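You operate a simulated robot arm through the tools that you are given. There is no shell and no other tool.

You are at the controls of a simulated robot arm. One attempt, no reset.

TASK
Make room on the top of the white table for the green ring gauge (marked "GO"). At the end: the green ring gauge stands where the red ring gauge stood; the teal pressure switch stands on top of the brown copper plate; the red fitting from the top of the white table stands where the beige core stood; the beige core from the top of the white table stands where the teal pressure switch stood; the red ring gauge from the top of the white table is on the top of the tool table; whatever was shut is shut again. Leave all else as you found it, and nothing knocked over. Set down upright: red ring gauge.

It is judged by the outcome, as a careful person would: the job done as asked, and still so three seconds after it is handed in. It fails if anything else is knocked over, pushed out of place, dropped, spilled or broken.

THE ROBOT
A 7-joint arm with a two-finger parallel gripper, fixed in place. Base frame: the origin is at the foot of the arm, x ahead of it, y to its left, z up; the work surface is at about z = 0. Lengths are in mm, angles in degrees, forces in N, time in s.
With the tool pointing down near the work surface it reaches from about 220 to 580 mm from the base axis. Its first joint turns from -66.0 to 66.0 degrees. Payload 2.5 kg.
The tool frame sits at the grasp point between the pads (the TCP): z along the fingers, y along the line on which they close. The tips reach 23 mm beyond it. Largest opening 94 mm; finger width 38, thickness 10; the body of the gripper, 54 by 96 mm, starts 39 mm behind the TCP.
Orientation is that of the tool frame in the base frame, as a unit quaternion [x, y, z, w]. With the fingers straight down and closing along the base's y, the tool's x points along the base's -x, its y along +y and its z along -z.

THE INTERFACE
- The arm moves only by the tool step_arm. Its argument "rows" is a list of rows, each a list of 7 numbers: the shift along the base's x, y, z in mm, then the turn, a rotation vector about the base's x, y, z in degrees, then the opening in per cent of the stroke, from 0 (shut) to 100 (fully open). In form: [[tx, ty, tz, wx, wy, wz, claw], ...]. A call has 1 to 20 rows; each row shifts and turns the commanded pose from where the row before left it. Rows are played at 5 a second. More than 50 mm and 8.6 degrees between two rows, or a gripper value outside its range, and nothing of the call is played. Where a pose cannot be reached the arm comes as near as it can. A force on the tool above 40 N (or 10 N above the force at the start of the call, whichever is more), or a blocked arm, ends the call early, and 0.2 s more pass. Each finger travels about 108 mm/s and halts on what it meets, pressing with about 30 N; the grip force reading is that of the motor and also rises with nothing between the fingers. The clock runs only during rows and for 0.2 s after the last one: add rows that do not move to give the fingers time. The reply holds the time, the measured pose of the TCP, the force on the tool along the base axes, the opening and the grip force, in the units named above and with some noise, with the torque about the TCP (base axes, N m) and any sound that the robot's microphone picked up.
- Cameras (640 x 400 px; columns grow to the right, rows downward): "scene" is fixed at [112.6, -417.5, 520.8]; the picture's right is [0.83, -0.55, 0.00], its down [-0.43, -0.65, -0.63] and it looks along [0.35, 0.52, -0.78] (base axes); focal length 260 px, centre (320, 200). "wrist" rides on the gripper at [86, 16, -75] in the tool frame; the picture's right is [-0.18, 0.98, 0.00], its down [-0.58, -0.11, -0.81] and it looks along [-0.79, -0.15, 0.59] (tool axes); focal length 243 px, centre (320, 200). There is no depth. A picture from a camera that has moved, and an enlarged one, comes with that camera's place and axes in the base frame and with its lens.
- grab_frame(camera): a new picture of that camera. No time passes.
- enlarge(camera, box): a new picture of the part [left, top, right, bottom] of that camera's present view, enlarged. No time passes.
- close_job(): hands the job in; it is judged then, once.

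Nothing tells you positions but the pictures and the camera data. Unless the task says otherwise, let go and move clear before handing in.

The tools are called by a JSON object that holds its "method" and its "body". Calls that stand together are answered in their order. step_arm: Moves the arm, as the interface text tells. Its arguments: {"type":"object","properties":{"rows":{"type":"array"}},"required":["rows"]} The other tools are called the same way: grab_frame (camera) takes a picture; enlarge (camera, box) takes an enlarged picture of a part of a camera's view; close_job () hands the job in.

At the start:

```text
time: 0.0
position: [303.6, -169.9, 280.2]
tool_rot: [0.001, 1.0, -0.001, 0.0]
contact_force: [-0.6, -0.1, 0.8]
wrist_torque: [0.01, -0.01, -0.02]
gripper_width: 94.0
grip_force: 0.2
```

scene: 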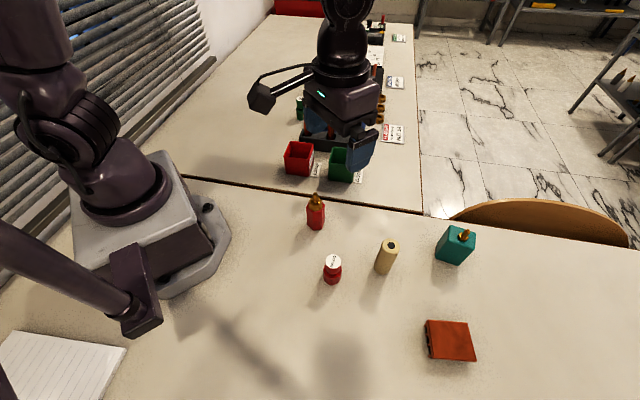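
wrist: 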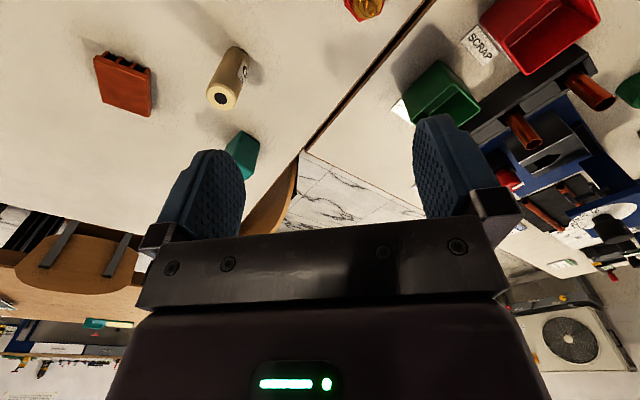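

I see a white table with a red fitting, a red ring gauge, a beige core, a teal pressure switch and a brown copper plate; a second (tool) table with bins lies behind it. I'll look closer before moving.

{"method": "enlarge", "body": {"camera": "scene", "box": [260, 170, 500, 370]}}

{"method": "enlarge", "body": {"camera": "scene", "box": [240, 10, 440, 200]}}

{"method": "enlarge", "body": {"camera": "wrist", "box": [0, 0, 640, 400]}}

```text
2.00 times, centred on (380, 270) of scene
camera zoom: at [112.6, -417.5, 520.8], right [0.83, -0.55, 0.0], down [-0.43, -0.65, -0.63], along [0.35, 0.52, -0.78], focal length 520 px, centre (200, 60)
```

zoom: 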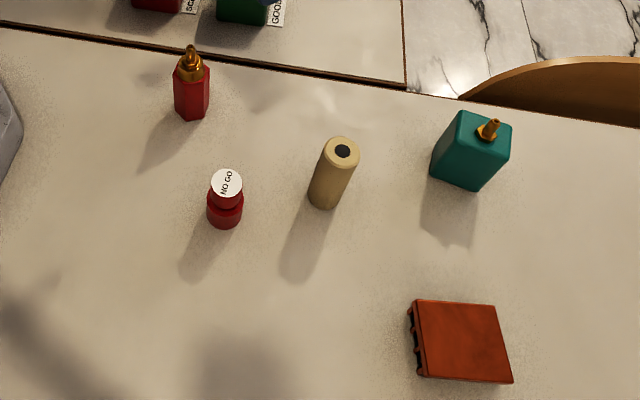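

```text
2.11 times, centred on (340, 105) of scene
camera zoom: at [112.6, -417.5, 520.8], right [0.83, -0.55, 0.0], down [-0.43, -0.65, -0.63], along [0.35, 0.52, -0.78], focal length 547 px, centre (278, 400)
```

zoom: 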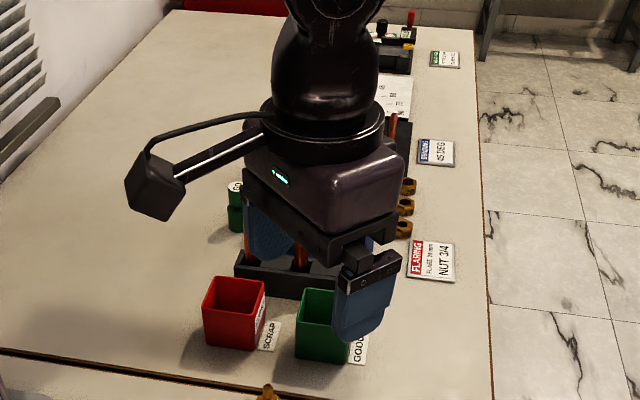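

```text
1.00 times, centred on (320, 200) of wrist (not enlarged: the box is as wide or as high as the picture)
camera zoom: at [218.1, -153.8, 354.6], right [0.18, 0.98, 0.0], down [0.58, -0.11, 0.81], along [0.79, -0.15, -0.59], focal length 243 px, centre (320, 200)
```

zoom: 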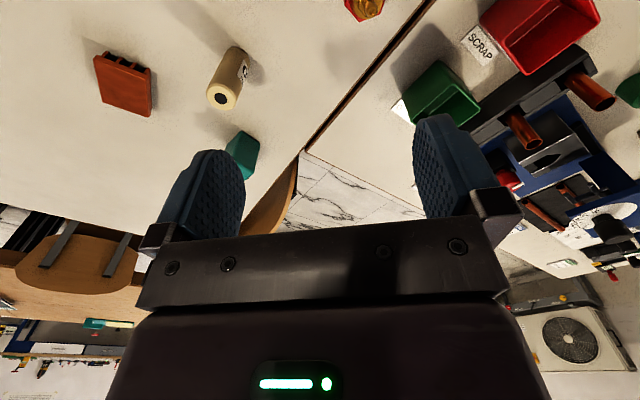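

The layout matches: five items on the near table, and a green gauge partly hidden behind the gripper on the tool table. I'll zoom in further on each item to fix positions.

{"method": "enlarge", "body": {"camera": "scene", "box": [290, 180, 370, 230]}}

{"method": "enlarge", "body": {"camera": "scene", "box": [310, 240, 390, 290]}}

{"method": "enlarge", "body": {"camera": "scene", "box": [360, 230, 440, 280]}}

{"method": "enlarge", "body": {"camera": "scene", "box": [420, 220, 500, 270]}}

{"method": "enlarge", "body": {"camera": "scene", "box": [410, 315, 490, 365]}}

```text
8.00 times, centred on (330, 205) of scene
camera zoom: at [112.6, -417.5, 520.8], right [0.83, -0.55, 0.0], down [-0.43, -0.65, -0.63], along [0.35, 0.52, -0.78], focal length 2078 px, centre (240, 160)
```

zoom: 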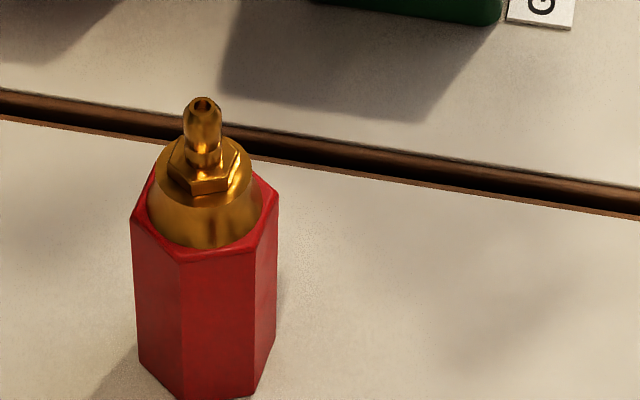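

```text
8.00 times, centred on (350, 265) of scene
camera zoom: at [112.6, -417.5, 520.8], right [0.83, -0.55, 0.0], down [-0.43, -0.65, -0.63], along [0.35, 0.52, -0.78], focal length 2078 px, centre (80, -320)
```

zoom: 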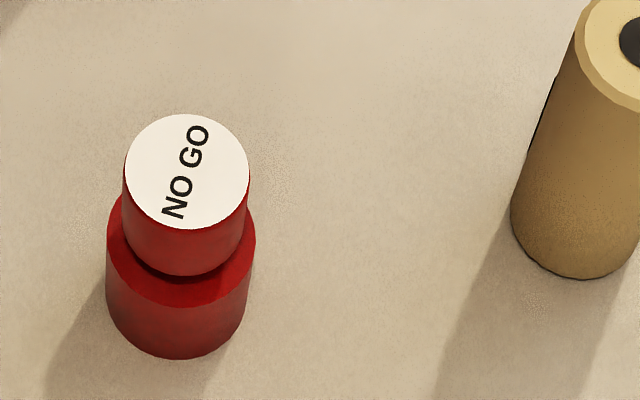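

```text
8.00 times, centred on (400, 255) of scene
camera zoom: at [112.6, -417.5, 520.8], right [0.83, -0.55, 0.0], down [-0.43, -0.65, -0.63], along [0.35, 0.52, -0.78], focal length 2078 px, centre (-320, -240)
```

zoom: 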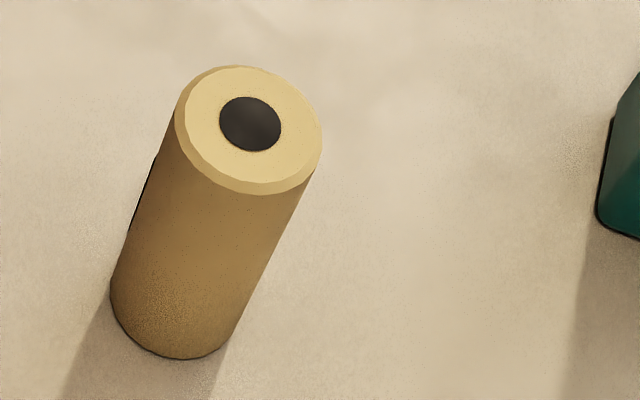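

```text
8.00 times, centred on (460, 245) of scene
camera zoom: at [112.6, -417.5, 520.8], right [0.83, -0.55, 0.0], down [-0.43, -0.65, -0.63], along [0.35, 0.52, -0.78], focal length 2078 px, centre (-800, -160)
```

zoom: 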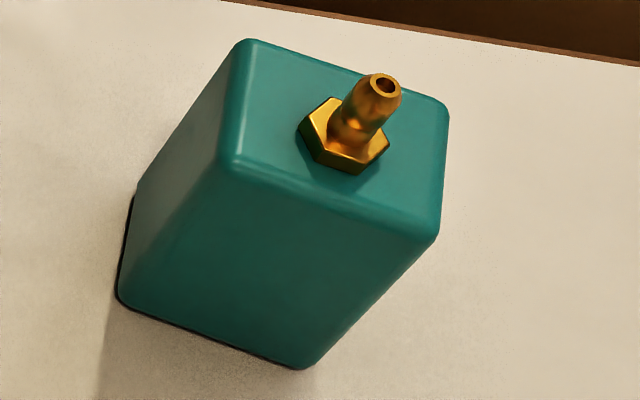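

```text
8.00 times, centred on (450, 340) of scene
camera zoom: at [112.6, -417.5, 520.8], right [0.83, -0.55, 0.0], down [-0.43, -0.65, -0.63], along [0.35, 0.52, -0.78], focal length 2078 px, centre (-720, -920)
```

zoom: 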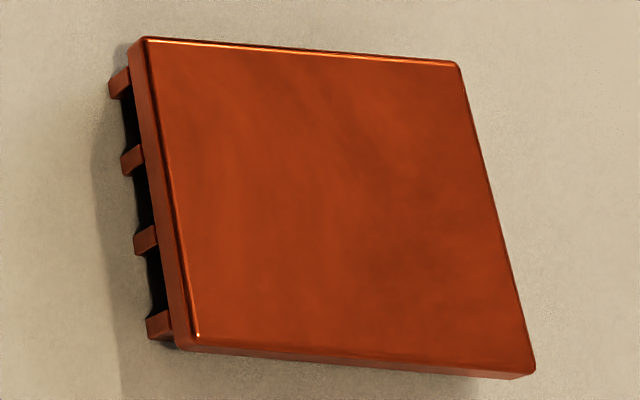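

The teal switch (about 492,-352) and copper plate (about 353,-465) sit near the reach limit, while the red gauge (252,-252), core (351,-294) and fitting (295,-124) are well inside it. Next I'll swing toward the tool table at height to view the green gauge and free space.

{"method": "step_arm", "body": {"rows": [[-3, 30, 8, 0, 0, 5, 100], [-3, 30, 8, 0, 0, 5, 100], [-3, 30, 8, 0, 0, 5, 100], [-3, 30, 8, 0, 0, 5, 100], [-3, 30, 8, 0, 0, 5, 100], [-3, 30, 0, 0, 0, 5, 100], [-3, 30, 0, 0, 0, 5, 100], [-3, 30, 0, 0, 0, 5, 100], [0, 0, 0, 0, 0, 0, 100], [0, 0, 0, 0, 0, 0, 100]]}}

{"method": "grab_frame", "body": {"camera": "wrist"}}

{"method": "grab_frame", "body": {"camera": "scene"}}

```text
time: 2.2
position: [279.8, 69.7, 319.6]
tool_rot: [-0.341, 0.94, -0.001, -0.001]
contact_force: [0.4, 0.2, 0.3]
wrist_torque: [0.02, -0.02, -0.01]
gripper_width: 94.0
grip_force: 0.0
```

```text
taken
camera wrist: at [204.2, 25.3, 393.9], right [-0.49, 0.87, 0.0], down [0.52, 0.29, 0.81], along [0.7, 0.4, -0.59], focal length 243 px, centre (320, 200)
```

wrist: 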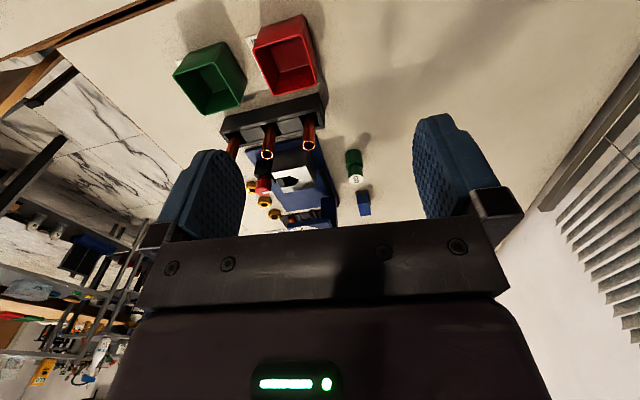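

```text
taken
```

scene: 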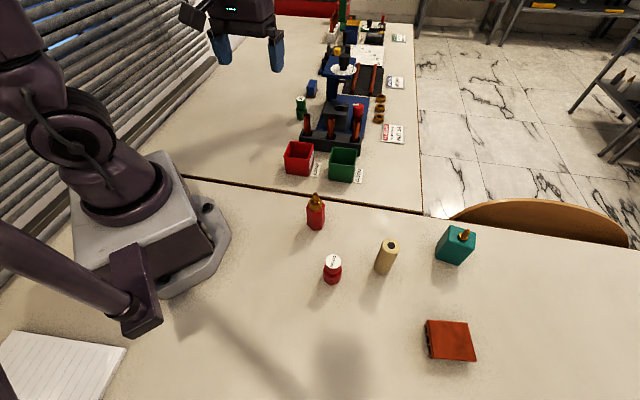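

Now the green gauge is visible on the tool table, standing free to the left of the flaring jig, with a small blue block near it. I'll zoom in on both views to locate it.

{"method": "enlarge", "body": {"camera": "scene", "box": [270, 70, 350, 120]}}

{"method": "enlarge", "body": {"camera": "wrist", "box": [310, 120, 410, 230]}}

{"method": "enlarge", "body": {"camera": "scene", "box": [270, 20, 430, 190]}}

{"method": "enlarge", "body": {"camera": "scene", "box": [290, 185, 354, 235]}}

```text
8.00 times, centred on (310, 95) of scene
camera zoom: at [112.6, -417.5, 520.8], right [0.83, -0.55, 0.0], down [-0.43, -0.65, -0.63], along [0.35, 0.52, -0.78], focal length 2078 px, centre (400, 1040)
```

zoom: 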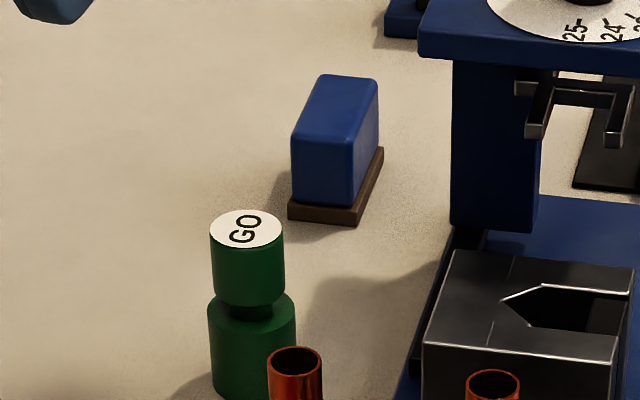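

```text
3.64 times, centred on (360, 175) of wrist
camera zoom: at [204.2, 25.3, 393.9], right [-0.49, 0.87, 0.0], down [0.52, 0.29, 0.81], along [0.7, 0.4, -0.59], focal length 882 px, centre (174, 291)
```

zoom: 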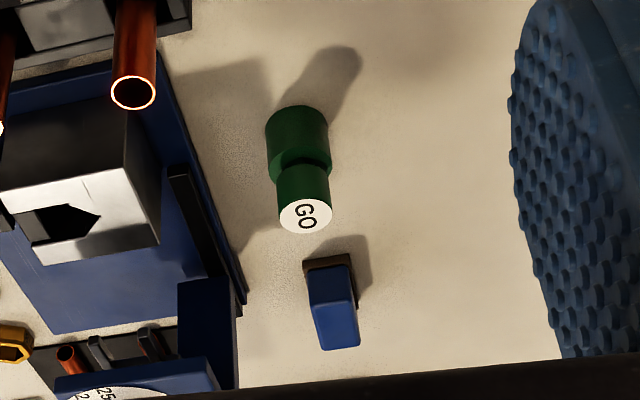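

```text
2.35 times, centred on (350, 105) of scene
camera zoom: at [112.6, -417.5, 520.8], right [0.83, -0.55, 0.0], down [-0.43, -0.65, -0.63], along [0.35, 0.52, -0.78], focal length 611 px, centre (249, 424)
```

zoom: 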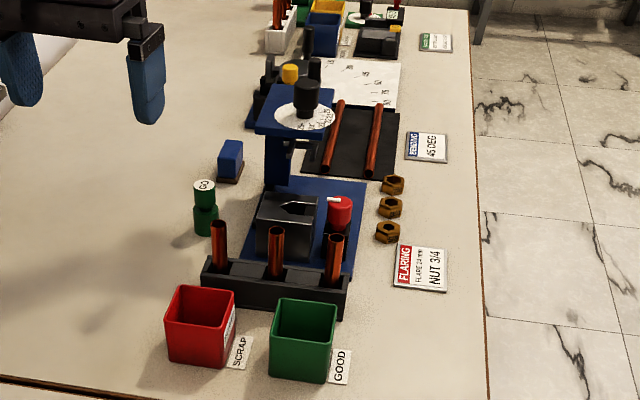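

```text
8.00 times, centred on (322, 210) of scene
camera zoom: at [112.6, -417.5, 520.8], right [0.83, -0.55, 0.0], down [-0.43, -0.65, -0.63], along [0.35, 0.52, -0.78], focal length 2078 px, centre (304, 120)
```

zoom: 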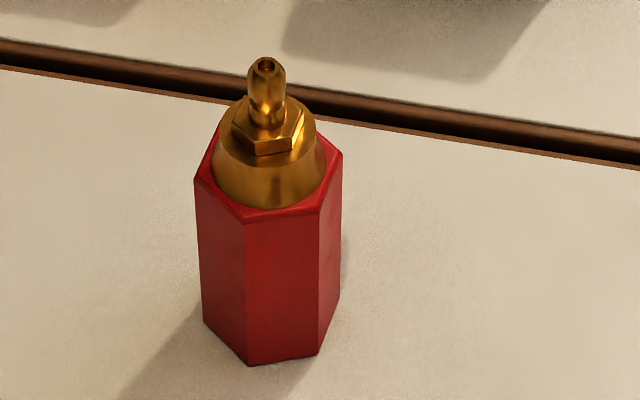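

The green gauge stands at about (492, 272), with its table at the same height as the work surface and clear space around it. I'll do the teal switch first: swing over to it and tilt the tool outward about 20° because it sits about 605 mm out.

{"method": "step_arm", "body": {"rows": [[10, -30, -5, 0, 0, -8.05, 100], [10, -30, -5, 0, 0, -8.05, 100], [10, -30, -5, 0, 0, -8.05, 100], [10, -30, -5, 0, 0, -8.05, 100], [10, -30, -5, 0, 0, -8.05, 100], [10, -30, -5, 0, 0, -8.05, 100], [10, -30, -5, 0, 0, -8.05, 100], [10, -30, -5, 0, 0, -8.05, 100], [10, -30, -5, 0, 0, -8.05, 100], [10, -30, -5, 0, 0, -8.05, 100], [10, -30, -5, 0, 0, -8.05, 100], [10, -30, -5, 0, 0, -8.05, 100], [0, 0, 0, 0, 0, 0, 100], [0, 0, 0, 0, 0, 0, 100]]}}

{"method": "grab_frame", "body": {"camera": "wrist"}}

{"method": "grab_frame", "body": {"camera": "scene"}}

```text
time: 5.2
position: [401.0, -290.3, 261.3]
tool_rot: [0.475, 0.88, 0.0, 0.0]
contact_force: [-0.6, -0.4, 0.4]
wrist_torque: [-0.02, 0.0, 0.01]
gripper_width: 93.8
grip_force: 0.0
```

```text
taken
camera wrist: at [367.8, -210.3, 335.7], right [0.92, 0.39, 0.0], down [0.23, -0.55, 0.81], along [0.31, -0.74, -0.59], focal length 243 px, centre (320, 200)
```

wrist: 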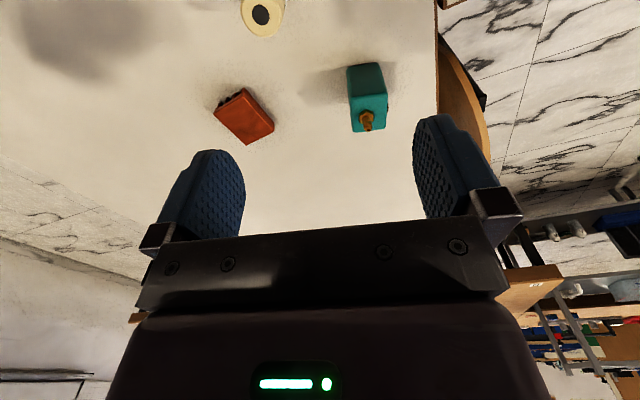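

```text
taken
```

scene: 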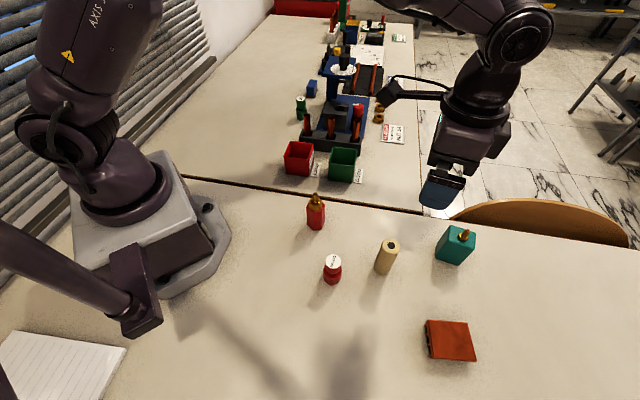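

The wrist view shows the plate, teal switch and the core's top. I'll zoom in to triangulate them.

{"method": "enlarge", "body": {"camera": "wrist", "box": [320, 50, 416, 140]}}

{"method": "enlarge", "body": {"camera": "wrist", "box": [200, 75, 296, 155]}}

```text
4.44 times, centred on (368, 95) of wrist
camera zoom: at [367.8, -210.3, 335.7], right [0.92, 0.39, 0.0], down [0.23, -0.55, 0.81], along [0.31, -0.74, -0.59], focal length 1078 px, centre (107, 667)
```

zoom: 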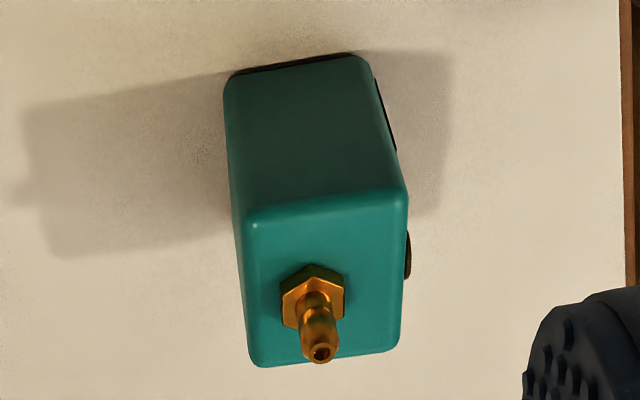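

```text
5.00 times, centred on (248, 115) of wrist
camera zoom: at [367.8, -210.3, 335.7], right [0.92, 0.39, 0.0], down [0.23, -0.55, 0.81], along [0.31, -0.74, -0.59], focal length 1213 px, centre (680, 625)
```

zoom: 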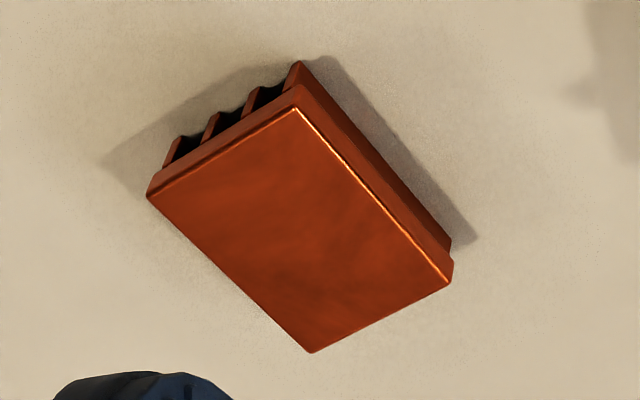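

The teal box measures about 40×49 mm, centred near (491, -351) and 74 mm tall. There seems to be a small knob on its far-right face where a finger would press, so I'll look at it from the other side first.

{"method": "step_arm", "body": {"rows": [[20, 22, -12, 0, 0, -6.66, 100], [20, 22, -12, 0, 0, -6.66, 100], [20, 22, -12, 0, 0, -6.66, 100], [20, 22, -12, 0, 0, -6.66, 100], [20, 22, -12, 0, 0, -6.66, 100], [0, 0, 0, 0, 0, 0, 100], [0, 0, 0, 0, 0, 0, 100]]}}

{"method": "grab_frame", "body": {"camera": "wrist"}}

```text
time: 6.8
position: [500.5, -181.3, 200.6]
tool_rot: [0.707, 0.707, 0.0, 0.0]
contact_force: [0.6, 0.1, -0.1]
wrist_torque: [0.03, -0.01, -0.02]
gripper_width: 94.0
grip_force: 0.1
```

```text
taken
camera wrist: at [516.4, -95.1, 275.3], right [0.98, -0.18, 0.0], down [-0.11, -0.58, 0.81], along [-0.15, -0.79, -0.59], focal length 243 px, centre (320, 200)
```

wrist: 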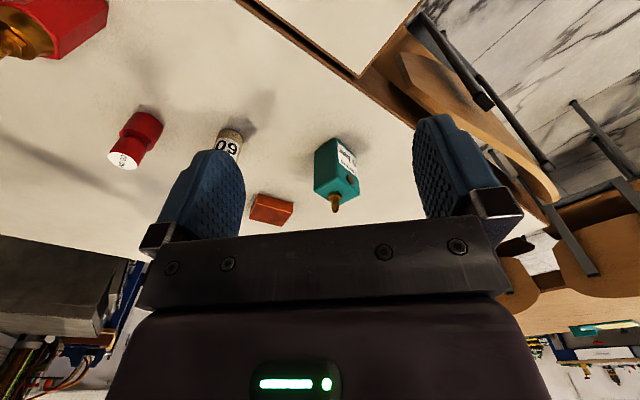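

{"method": "enlarge", "body": {"camera": "wrist", "box": [295, 125, 375, 225]}}

{"method": "enlarge", "body": {"camera": "wrist", "box": [90, 90, 260, 190]}}

```text
4.00 times, centred on (335, 175) of wrist
camera zoom: at [516.4, -95.1, 275.3], right [0.98, -0.18, 0.0], down [-0.11, -0.58, 0.81], along [-0.15, -0.79, -0.59], focal length 970 px, centre (260, 300)
```

zoom: 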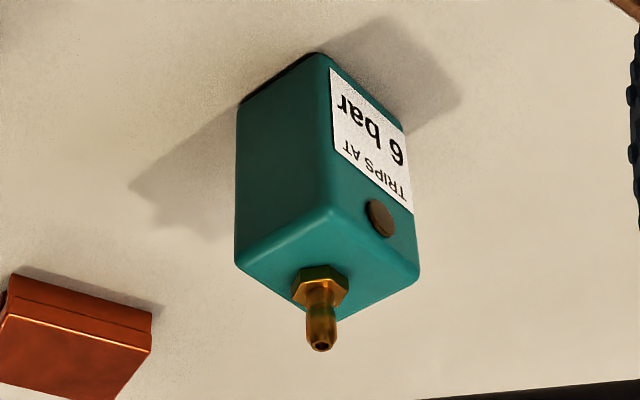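

```text
3.76 times, centred on (175, 140) of wrist
camera zoom: at [516.4, -95.1, 275.3], right [0.98, -0.18, 0.0], down [-0.11, -0.58, 0.81], along [-0.15, -0.79, -0.59], focal length 913 px, centre (866, 426)
```

zoom: 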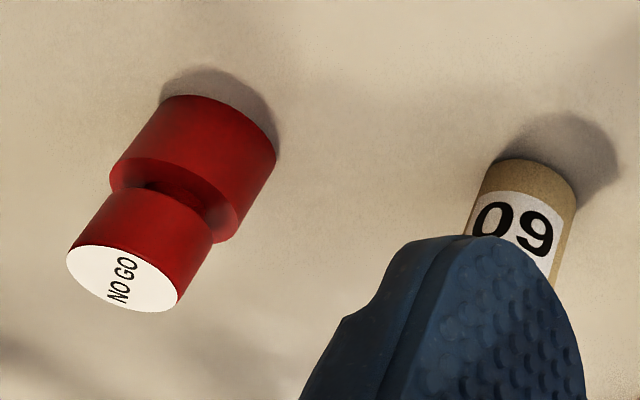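

The face carries a label and a thin disc centred at about z=62, right where a pad would press. It's shallow, so gripping across the 40 mm width is still fine. I'll move to a tilted hover above the teal switch and check that the pose is reachable.

{"method": "step_arm", "body": {"rows": [[-0.66, -20, -2.04, 0, 0, 6.4, 100], [-0.66, -20, -2.04, 0, 0, 6.4, 100], [-0.66, -20, -2.04, 0, 0, 6.4, 100], [-0.66, -20, -2.04, 0, 0, 6.4, 100], [-0.66, -20, -2.04, 0, 0, 6.4, 100], [-1.25, -17.78, 0, -4.24, -2.65, 0, 100], [-1.25, -17.78, 0, -4.24, -2.65, 0, 100], [-1.25, -17.78, 0, -4.24, -2.65, 0, 100], [-1.25, -17.78, 0, -4.24, -2.65, 0, 100], [0, 0, 0, 0, 0, 0, 100], [0, 0, 0, 0, 0, 0, 100]]}}

{"method": "grab_frame", "body": {"camera": "wrist"}}

{"method": "grab_frame", "body": {"camera": "scene"}}

```text
time: 9.2
position: [492.4, -350.8, 191.0]
tool_rot: [0.476, 0.862, -0.084, 0.151]
contact_force: [-0.2, -0.2, -0.7]
wrist_torque: [-0.03, -0.01, 0.0]
gripper_width: 93.9
grip_force: 0.1
```

```text
taken
camera wrist: at [450.1, -252.7, 231.7], right [0.92, 0.38, 0.06], down [0.05, -0.29, 0.96], along [0.38, -0.88, -0.28], focal length 243 px, centre (320, 200)
```

wrist: 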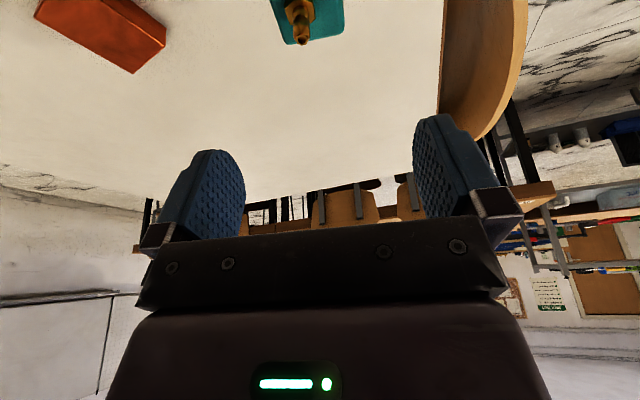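

```text
taken
```

scene: 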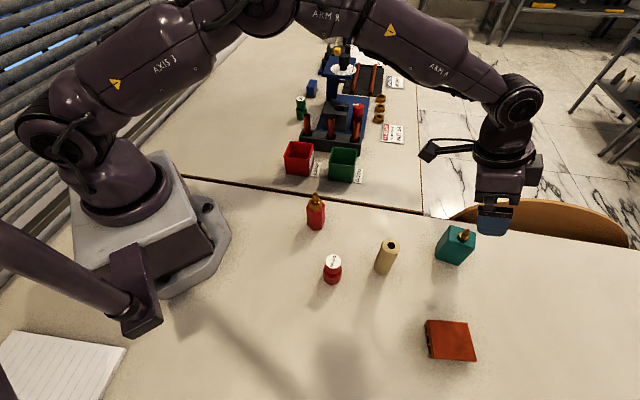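

The tilted pose is reached and the tool sits over the switch. Now I'll descend straight down to grasp height with the fingers open.

{"method": "step_arm", "body": {"rows": [[0, 0, -20, 0, 0, 0, 100], [0, 0, -20, 0, 0, 0, 100], [0, 0, -20, 0, 0, 0, 100], [0, 0, -20, 0, 0, 0, 100], [0, 0, -20, 0, 0, 0, 100], [0, 0, 0, 0, 0, 0, 100], [0, 0, 0, 0, 0, 0, 100]]}}

{"method": "grab_frame", "body": {"camera": "wrist"}}

{"method": "enlarge", "body": {"camera": "scene", "box": [400, 180, 560, 280]}}

```text
time: 10.8
position: [491.7, -350.2, 90.5]
tool_rot: [0.477, 0.862, -0.084, 0.152]
contact_force: [-0.2, -0.9, -0.6]
wrist_torque: [0.01, 0.02, -0.02]
gripper_width: 93.9
grip_force: 0.0
```

```text
taken
camera wrist: at [449.8, -252.1, 130.6], right [0.92, 0.38, 0.06], down [0.05, -0.29, 0.96], along [0.38, -0.88, -0.28], focal length 243 px, centre (320, 200)
```

wrist: 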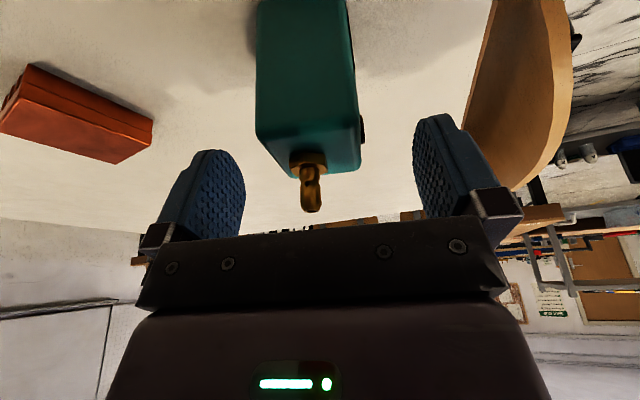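

```text
4.00 times, centred on (480, 230) of scene
camera zoom: at [112.6, -417.5, 520.8], right [0.83, -0.55, 0.0], down [-0.43, -0.65, -0.63], along [0.35, 0.52, -0.78], focal length 1039 px, centre (-320, 80)
```

zoom: 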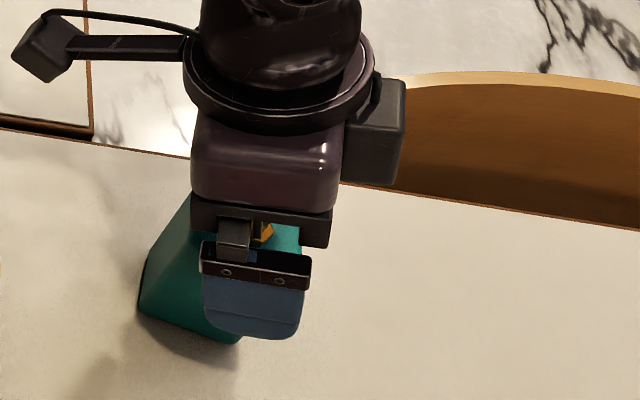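

The box is centred between the fingers (the brass barb is slightly off-centre on the box itself). I'll drop the last 22 mm and close.

{"method": "step_arm", "body": {"rows": [[0, 0, -11, 0, 0, 0, 100], [0, 0, -11, 0, 0, 0, 100], [0, 0, 0, 0, 0, 0, 100], [0, 0, 0, 0, 0, 0, 70], [0, 0, 0, 0, 0, 0, 45], [0, 0, 0, 0, 0, 0, 20], [0, 0, 0, 0, 0, 0, 0], [0, 0, 0, 0, 0, 0, 0], [0, 0, 0, 0, 0, 0, 0]]}}

{"method": "grab_frame", "body": {"camera": "wrist"}}

{"method": "enlarge", "body": {"camera": "scene", "box": [400, 180, 560, 280]}}

```text
time: 12.8
position: [492.4, -349.8, 68.6]
tool_rot: [0.476, 0.862, -0.084, 0.152]
contact_force: [0.7, 0.3, 0.3]
wrist_torque: [-0.07, 0.01, 0.03]
gripper_width: 43.9
grip_force: 29.8
```

```text
taken
camera wrist: at [449.7, -251.5, 108.6], right [0.92, 0.38, 0.06], down [0.05, -0.29, 0.96], along [0.38, -0.88, -0.28], focal length 243 px, centre (320, 200)
```

wrist: 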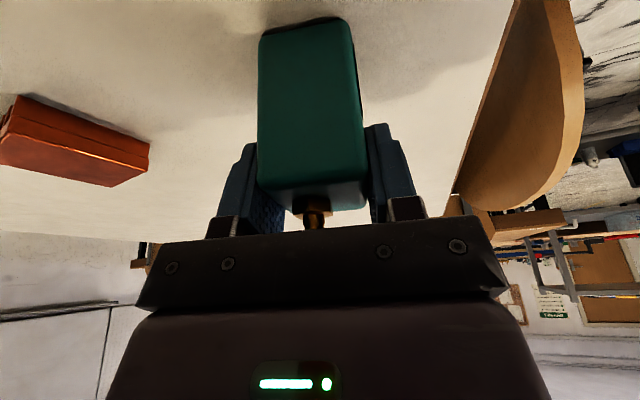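

```text
4.00 times, centred on (480, 230) of scene
camera zoom: at [112.6, -417.5, 520.8], right [0.83, -0.55, 0.0], down [-0.43, -0.65, -0.63], along [0.35, 0.52, -0.78], focal length 1039 px, centre (-320, 80)
```

zoom: 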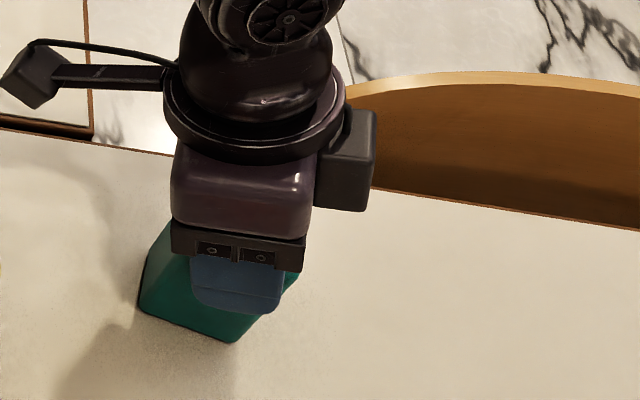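

The switch is gripped at 43.9 mm with a firm 30 N. I'll lift slightly first and check that it comes up cleanly.

{"method": "step_arm", "body": {"rows": [[0, 0, 4, 0, 0, 0, 0], [0, 0, 4, 0, 0, 0, 0], [0, 0, 4, 0, 0, 0, 0], [0, 0, 0, 0, 0, 0, 0]]}}

{"method": "grab_frame", "body": {"camera": "wrist"}}

```text
time: 13.8
position: [491.5, -349.6, 80.7]
tool_rot: [0.477, 0.862, -0.085, 0.151]
contact_force: [-0.5, -0.3, -1.9]
wrist_torque: [0.01, 0.01, -0.02]
gripper_width: 43.6
grip_force: 29.7
```

```text
taken
camera wrist: at [449.4, -252.1, 120.6], right [0.92, 0.38, 0.06], down [0.05, -0.29, 0.96], along [0.38, -0.88, -0.29], focal length 243 px, centre (320, 200)
```

wrist: 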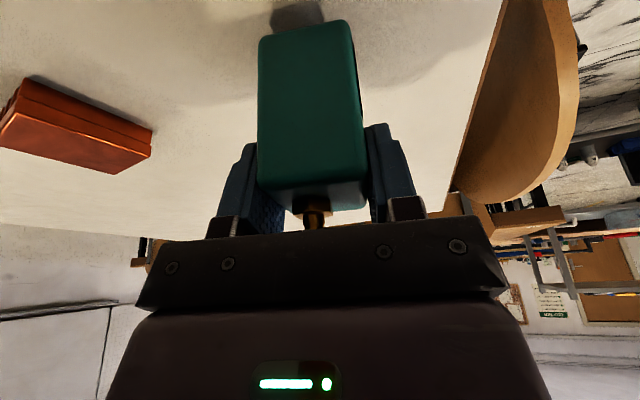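

The switch came up cleanly and weighs about 2 N. I'll raise it to z≈150, then carry it over the copper plate (centre about 351,-465, top about z=24), turning 20° to line up with the plate edges.

{"method": "step_arm", "body": {"rows": [[0, 0, 17, 0, 0, 0, 0], [0, 0, 18, 0, 0, 0, 0], [0, 0, 18, 0, 0, 0, 0], [0, 0, 17, 0, 0, 0, 0], [-19.91, -16.11, 0, 0, 0, 2.86, 0], [-19.91, -16.11, 0, 0, 0, 2.86, 0], [-19.91, -16.11, 0, 0, 0, 2.86, 0], [-19.91, -16.11, 0, 0, 0, 2.86, 0], [-19.91, -16.11, 0, 0, 0, 2.86, 0], [-19.91, -16.11, 0, 0, 0, 2.86, 0], [-19.91, -16.11, 0, 0, 0, 2.86, 0], [0, 0, 0, 0, 0, 0, 0], [0, 0, 0, 0, 0, 0, 0]]}}

{"method": "grab_frame", "body": {"camera": "wrist"}}

{"method": "enlarge", "body": {"camera": "scene", "box": [360, 230, 560, 370]}}

```text
time: 16.6
position: [353.4, -462.8, 152.0]
tool_rot: [0.32, 0.931, -0.056, 0.165]
contact_force: [-0.2, -0.2, -2.3]
wrist_torque: [0.0, 0.02, 0.01]
gripper_width: 43.8
grip_force: 30.0
```

```text
taken
camera wrist: at [278.7, -385.8, 191.4], right [0.74, 0.67, 0.06], down [0.15, -0.25, 0.96], along [0.66, -0.7, -0.28], focal length 243 px, centre (320, 200)
```

wrist: 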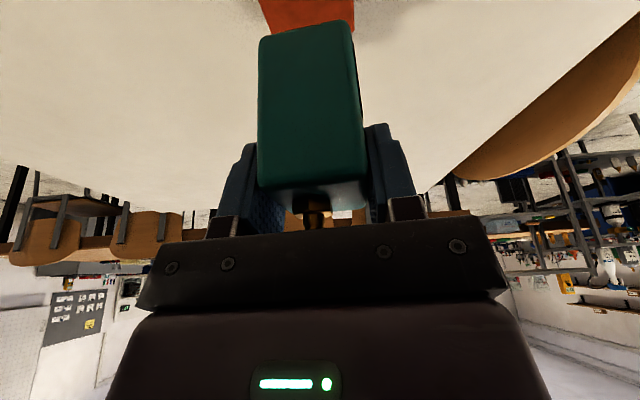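

```text
2.86 times, centred on (460, 300) of scene
camera zoom: at [112.6, -417.5, 520.8], right [0.83, -0.55, 0.0], down [-0.43, -0.65, -0.63], along [0.35, 0.52, -0.78], focal length 742 px, centre (-80, -86)
```

zoom: 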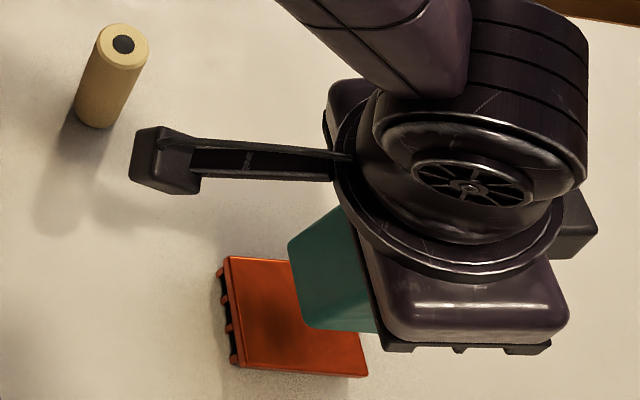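

The switch is directly above the plate and lined up with it. I'll lower to about 10 mm above and check the alignment.

{"method": "step_arm", "body": {"rows": [[-0.5, -0.4, -10, 0, 0, 0, 0], [-0.5, -0.4, -10, 0, 0, 0, 0], [0, 0, -10, 0, 0, 0, 0], [0, 0, -10, 0, 0, 0, 0], [0, 0, -8, 0, 0, 0, 0], [0, 0, 0, 0, 0, 0, 0], [0, 0, 0, 0, 0, 0, 0]]}}

{"method": "grab_frame", "body": {"camera": "wrist"}}

{"method": "enlarge", "body": {"camera": "scene", "box": [400, 270, 520, 380]}}

```text
time: 18.2
position: [351.6, -463.9, 103.0]
tool_rot: [0.32, 0.931, -0.056, 0.164]
contact_force: [0.5, 0.4, -2.0]
wrist_torque: [-0.02, 0.01, 0.03]
gripper_width: 43.8
grip_force: 30.4
```

```text
taken
camera wrist: at [278.0, -386.2, 142.6], right [0.74, 0.67, 0.06], down [0.15, -0.25, 0.96], along [0.66, -0.7, -0.28], focal length 243 px, centre (320, 200)
```

wrist: 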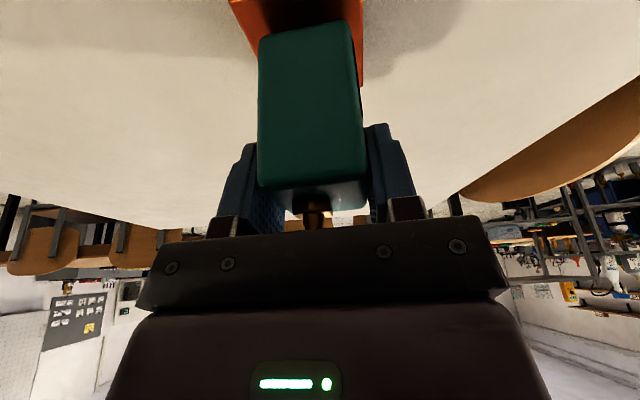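

```text
3.64 times, centred on (460, 325) of scene
camera zoom: at [112.6, -417.5, 520.8], right [0.83, -0.55, 0.0], down [-0.43, -0.65, -0.63], along [0.35, 0.52, -0.78], focal length 944 px, centre (-189, -254)
```

zoom: 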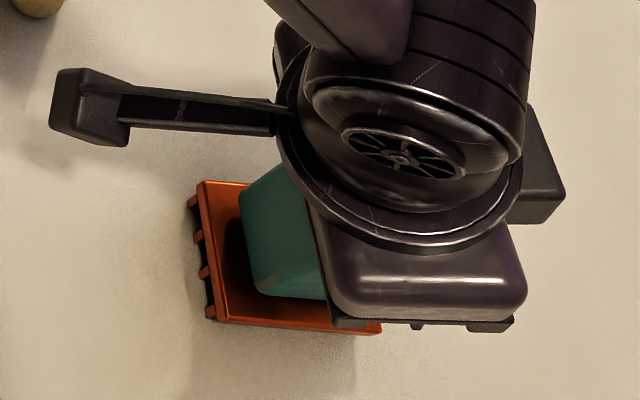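

{"method": "enlarge", "body": {"camera": "wrist", "box": [220, 0, 400, 112]}}

{"method": "step_arm", "body": {"rows": [[0, 0, -2, 0, 0, 0, 0], [0, 0, -2, 0, 0, 0, 0], [0, 0, -2, 0, 0, 0, 0], [0, 0, 0, 0, 0, 0, 0]]}}

```text
3.56 times, centred on (310, 56) of wrist
camera zoom: at [278.0, -386.2, 142.6], right [0.74, 0.67, 0.06], down [0.15, -0.25, 0.96], along [0.66, -0.7, -0.28], focal length 863 px, centre (356, 712)
```

zoom: 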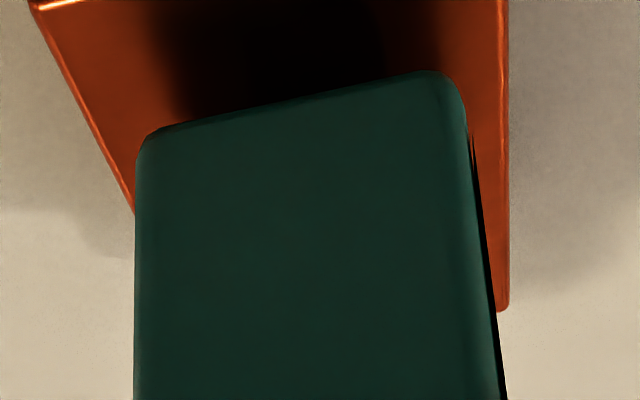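

```text
time: 19.2
position: [350.8, -462.8, 97.6]
tool_rot: [0.32, 0.932, -0.056, 0.164]
contact_force: [-0.1, 0.5, -2.6]
wrist_torque: [0.01, -0.01, -0.02]
gripper_width: 43.8
grip_force: 30.3
```

The switch is well inside the plate's outline, with its centre near (353,-466). I'll lower gently until I feel contact.

{"method": "step_arm", "body": {"rows": [[0, 0, -1, 0, 0, 0, 0], [0, 0, -1, 0, 0, 0, 0], [0, 0, -1, 0, 0, 0, 0], [0, 0, 0, 0, 0, 0, 0]]}}

{"method": "enlarge", "body": {"camera": "wrist", "box": [220, 0, 400, 112]}}

```text
time: 20.2
position: [353.2, -464.7, 93.9]
tool_rot: [0.32, 0.931, -0.057, 0.164]
contact_force: [-2.8, 3.8, 9.9]
wrist_torque: [0.44, 0.31, -0.01]
gripper_width: 44.1
grip_force: 30.2
```

```text
3.56 times, centred on (310, 56) of wrist
camera zoom: at [277.9, -386.7, 134.4], right [0.74, 0.67, 0.06], down [0.15, -0.25, 0.96], along [0.66, -0.7, -0.28], focal length 863 px, centre (356, 712)
```

zoom: 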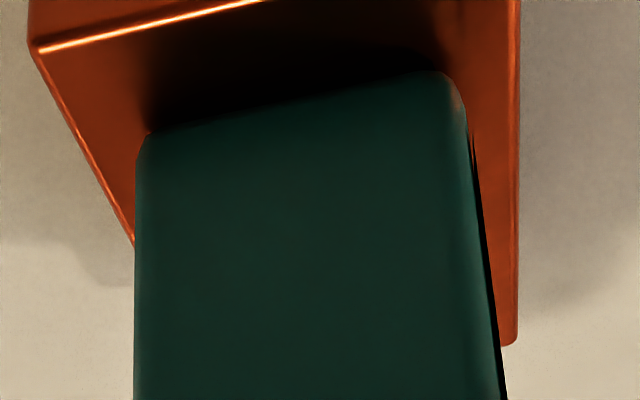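

The switch is seated on the plate, with Fz rising to about 10 N. I'll relieve the pressure slightly and open.

{"method": "step_arm", "body": {"rows": [[0, 0, 0.7, 0, 0, 0, 0], [0, 0, 0, 0, 0, 0, 50], [0, 0, 0, 0, 0, 0, 60], [0, 0, 0, 0, 0, 0, 80], [0, 0, 0, 0, 0, 0, 100], [0, 0, 0, 0, 0, 0, 100]]}}

{"method": "grab_frame", "body": {"camera": "wrist"}}

```text
time: 21.6
position: [350.5, -464.0, 94.0]
tool_rot: [0.319, 0.932, -0.056, 0.165]
contact_force: [0.6, -0.1, -0.1]
wrist_torque: [0.01, 0.01, -0.01]
gripper_width: 93.9
grip_force: 0.1
```

```text
taken
camera wrist: at [277.4, -386.4, 134.3], right [0.74, 0.67, 0.06], down [0.15, -0.25, 0.96], along [0.66, -0.7, -0.28], focal length 243 px, centre (320, 200)
```

wrist: 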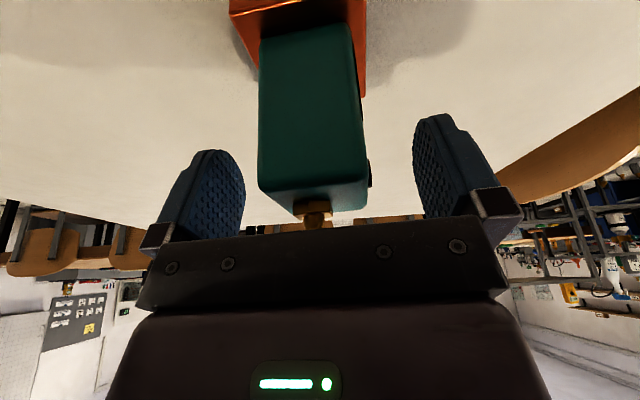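

The switch stands on the plate on its own. I'll rise straight up, check it, then go to the core.

{"method": "step_arm", "body": {"rows": [[0, 0, 15, 0, 0, 0, 100], [0, 0, 25, 0, 0, 0, 100], [0, 0, 30, 0, 0, 0, 100], [0, 0, 36, 0, 0, 0, 100], [0, 28.3, 0, 0, 0, -3.33, 100], [0, 28.3, 0, 0, 0, -3.33, 100], [0, 28.3, 0, 0, 0, -3.33, 100], [0, 28.3, 0, 0, 0, -3.33, 100], [0, 28.3, 0, 0, 0, -3.33, 100], [0, 28.3, 0, 0, 0, -3.33, 100], [0, 0, 0, 0, 0, 0, 100], [0, 0, 0, 0, 0, 0, 100]]}}

{"method": "grab_frame", "body": {"camera": "wrist"}}

{"method": "grab_frame", "body": {"camera": "scene"}}

```text
time: 24.2
position: [350.9, -294.5, 199.8]
tool_rot: [0.477, 0.861, -0.084, 0.152]
contact_force: [-0.2, -0.1, 0.7]
wrist_torque: [-0.01, -0.02, -0.01]
gripper_width: 94.0
grip_force: 0.0
```

```text
taken
camera wrist: at [308.2, -195.5, 240.4], right [0.92, 0.38, 0.06], down [0.05, -0.29, 0.96], along [0.38, -0.88, -0.28], focal length 243 px, centre (320, 200)
```

wrist: 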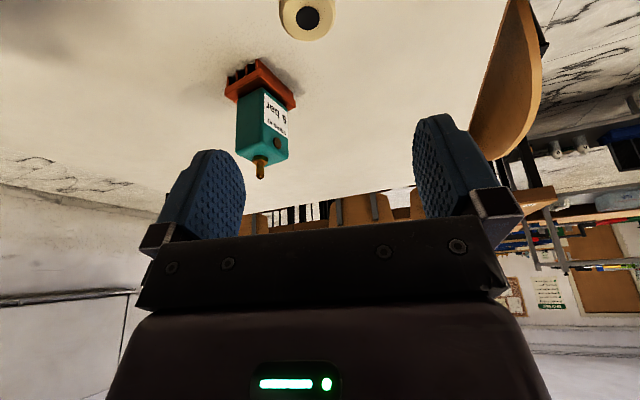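

```text
taken
```

scene: 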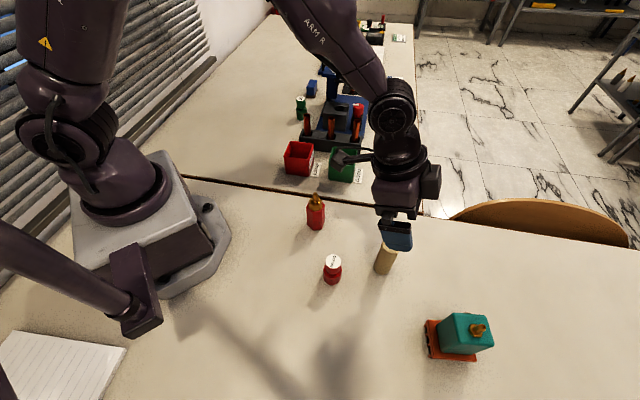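

The teal switch stands squarely on the plate, and the core's top is right under the gripper at (351,-294.5). I'll descend around it.

{"method": "step_arm", "body": {"rows": [[0, 0, -22, 0, 0, 0, 100], [0, 0, -22, 0, 0, 0, 100], [0, 0, -22, 0, 0, 0, 100], [0, 0, -22, 0, 0, 0, 100], [0, 0, -12, 0, 0, 0, 100], [0, 0, 0, 0, 0, 0, 100], [0, 0, 0, 0, 0, 0, 100]]}}

{"method": "grab_frame", "body": {"camera": "wrist"}}

{"method": "enlarge", "body": {"camera": "scene", "box": [280, 150, 460, 300]}}

```text
time: 25.8
position: [353.2, -294.1, 100.9]
tool_rot: [0.477, 0.862, -0.084, 0.152]
contact_force: [0.0, 0.2, -0.2]
wrist_torque: [-0.01, 0.02, -0.01]
gripper_width: 94.0
grip_force: 0.1
```

```text
taken
camera wrist: at [310.2, -195.8, 140.6], right [0.92, 0.38, 0.06], down [0.05, -0.29, 0.96], along [0.38, -0.88, -0.28], focal length 243 px, centre (320, 200)
```

wrist: 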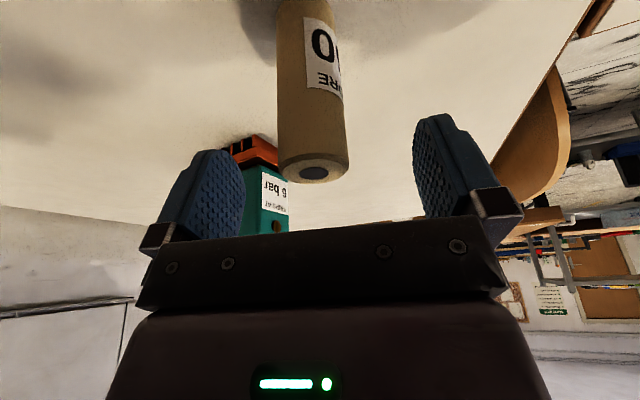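

```text
2.67 times, centred on (370, 225) of scene
camera zoom: at [112.6, -417.5, 520.8], right [0.83, -0.55, 0.0], down [-0.43, -0.65, -0.63], along [0.35, 0.52, -0.78], focal length 693 px, centre (187, 133)
```

zoom: 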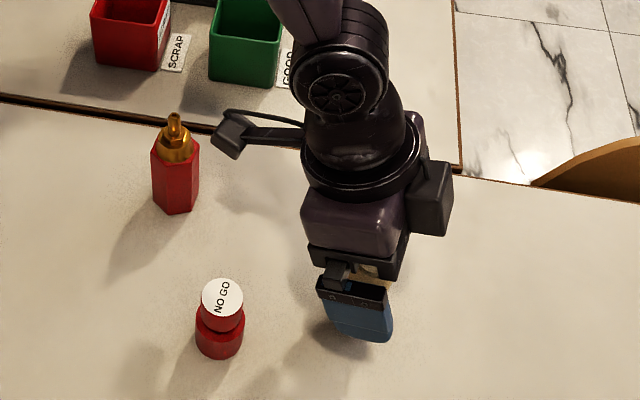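

The core is centred between the fingers, and the camera boom is clear of the red fitting. I'll descend to z≈66 and close.

{"method": "step_arm", "body": {"rows": [[-0.8, -0.3, -12, 0, 0, 0, 100], [-0.5, -0.3, -12, 0, 0, 0, 100], [0, 0, -10, 0, 0, 0, 100], [0, 0, 0, 0, 0, 0, 100], [0, 0, 0, 0, 0, 0, 70], [0, 0, 0, 0, 0, 0, 45], [0, 0, 0, 0, 0, 0, 20], [0, 0, 0, 0, 0, 0, 0], [0, 0, 0, 0, 0, 0, 0], [0, 0, 0, 0, 0, 0, 0]]}}

{"method": "grab_frame", "body": {"camera": "wrist"}}

```text
time: 28.0
position: [350.3, -294.1, 64.4]
tool_rot: [0.477, 0.862, -0.084, 0.152]
contact_force: [-1.1, 0.0, -0.3]
wrist_torque: [-0.02, 0.02, -0.01]
gripper_width: 32.9
grip_force: 30.5
```

```text
taken
camera wrist: at [307.2, -196.3, 105.8], right [0.92, 0.38, 0.06], down [0.05, -0.29, 0.96], along [0.38, -0.88, -0.28], focal length 243 px, centre (320, 200)
```

wrist: 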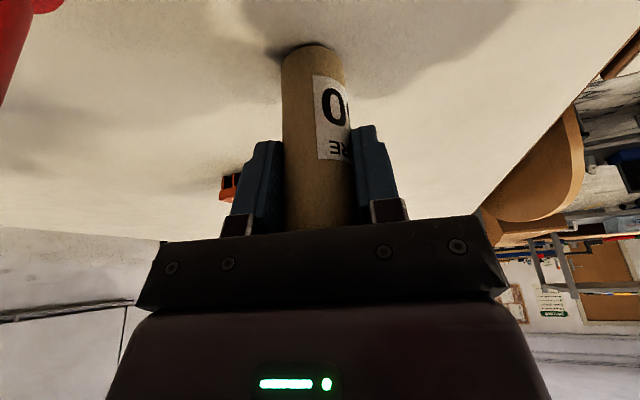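

The core is gripped at 32.9 mm. I'll lift it and carry it to the teal switch's old spot at (491,-351), keeping the same tilt so it stays upright.

{"method": "step_arm", "body": {"rows": [[0, 0, 4, 0, 0, 0, 0], [0, 0, 4, 0, 0, 0, 0], [0, 0, 4, 0, 0, 0, 0], [0, 0, 16, 0, 0, 0, 0], [0, 0, 18, 0, 0, 0, 0], [0, 0, 18, 0, 0, 0, 0], [0, 0, 0, 0, 0, 0, 0]]}}

{"method": "grab_frame", "body": {"camera": "wrist"}}

```text
time: 29.6
position: [348.5, -295.9, 130.2]
tool_rot: [0.477, 0.862, -0.085, 0.151]
contact_force: [0.5, 0.9, -1.1]
wrist_torque: [0.0, 0.03, 0.02]
gripper_width: 32.5
grip_force: 30.5
```

```text
taken
camera wrist: at [306.5, -196.9, 170.7], right [0.92, 0.38, 0.06], down [0.05, -0.29, 0.96], along [0.38, -0.88, -0.29], focal length 243 px, centre (320, 200)
```

wrist: 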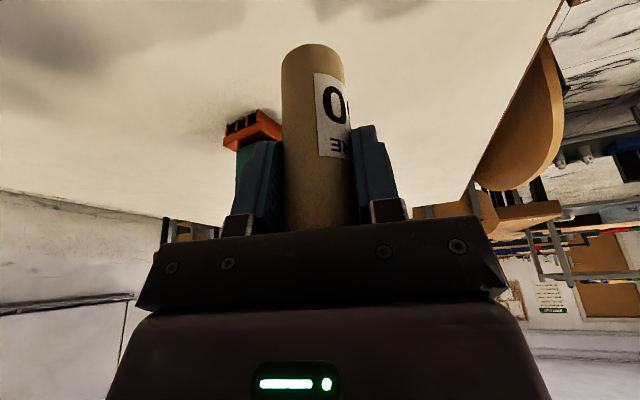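

{"method": "step_arm", "body": {"rows": [[23.61, -9.27, 0, 0, 0, 0, 0], [23.61, -9.27, 0, 0, 0, 0, 0], [23.61, -9.27, 0, 0, 0, 0, 0], [23.61, -9.27, 0, 0, 0, 0, 0], [23.61, -9.27, 0, 0, 0, 0, 0], [23.61, -9.27, 0, 0, 0, 0, 0], [0, 0, 0, 0, 0, 0, 0], [0, 0, -15, 0, 0, 0, 0], [0, 0, -15, 0, 0, 0, 0], [0, 0, -15, 0, 0, 0, 0], [0, 0, -10, 0, 0, 0, 0], [0, 0, 0, 0, 0, 0, 0], [0, 0, 0, 0, 0, 0, 0]]}}

{"method": "grab_frame", "body": {"camera": "wrist"}}

{"method": "enlarge", "body": {"camera": "scene", "box": [400, 180, 560, 280]}}

```text
time: 32.4
position: [492.5, -350.2, 73.5]
tool_rot: [0.476, 0.862, -0.084, 0.152]
contact_force: [0.5, -0.3, -0.1]
wrist_torque: [-0.01, 0.01, -0.03]
gripper_width: 32.4
grip_force: 30.1
```

```text
taken
camera wrist: at [449.0, -252.1, 115.1], right [0.92, 0.38, 0.06], down [0.05, -0.29, 0.96], along [0.38, -0.88, -0.28], focal length 243 px, centre (320, 200)
```

wrist: 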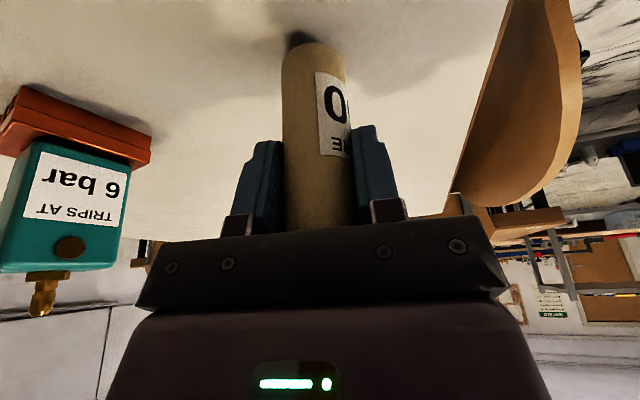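

```text
4.00 times, centred on (480, 230) of scene
camera zoom: at [112.6, -417.5, 520.8], right [0.83, -0.55, 0.0], down [-0.43, -0.65, -0.63], along [0.35, 0.52, -0.78], focal length 1039 px, centre (-320, 80)
```

zoom: 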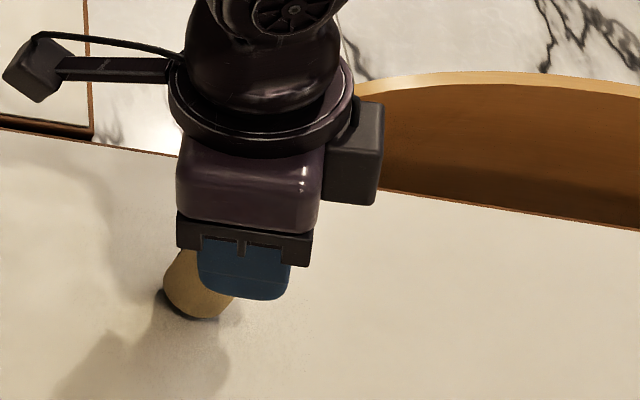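

Core is about 9 mm above the table at the right spot. I'll lower gently to contact.

{"method": "step_arm", "body": {"rows": [[0, 0, -3, 0, 0, 0, 0], [0, 0, -3, 0, 0, 0, 0], [0, 0, -1.5, 0, 0, 0, 0], [0, 0, 0, 0, 0, 0, 0]]}}

```text
time: 33.4
position: [492.1, -350.2, 67.4]
tool_rot: [0.477, 0.862, -0.084, 0.152]
contact_force: [-1.2, -0.1, 0.3]
wrist_torque: [-0.02, 0.03, 0.02]
gripper_width: 32.7
grip_force: 30.4
```

{"method": "step_arm", "body": {"rows": [[0, 0, -1, 0, 0, 0, 0], [0, 0, -0.7, 0, 0, 0, 0], [0, 0, 0, 0, 0, 0, 0]]}}

{"method": "enlarge", "body": {"camera": "wrist", "box": [260, 20, 380, 95]}}

```text
time: 34.2
position: [493.0, -349.4, 68.6]
tool_rot: [0.476, 0.862, -0.085, 0.153]
contact_force: [-3.7, 3.6, 16.5]
wrist_torque: [0.21, 0.28, 0.08]
gripper_width: 32.6
grip_force: 30.3
```

```text
5.33 times, centred on (320, 58) of wrist
camera zoom: at [450.1, -252.8, 107.1], right [0.92, 0.38, 0.06], down [0.05, -0.28, 0.96], along [0.38, -0.88, -0.28], focal length 1294 px, centre (320, 960)
```

zoom: 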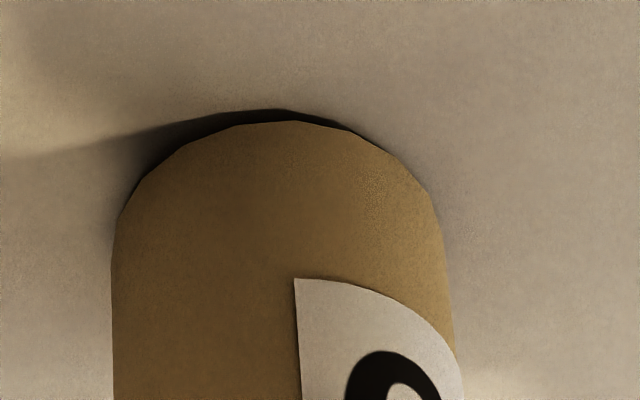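

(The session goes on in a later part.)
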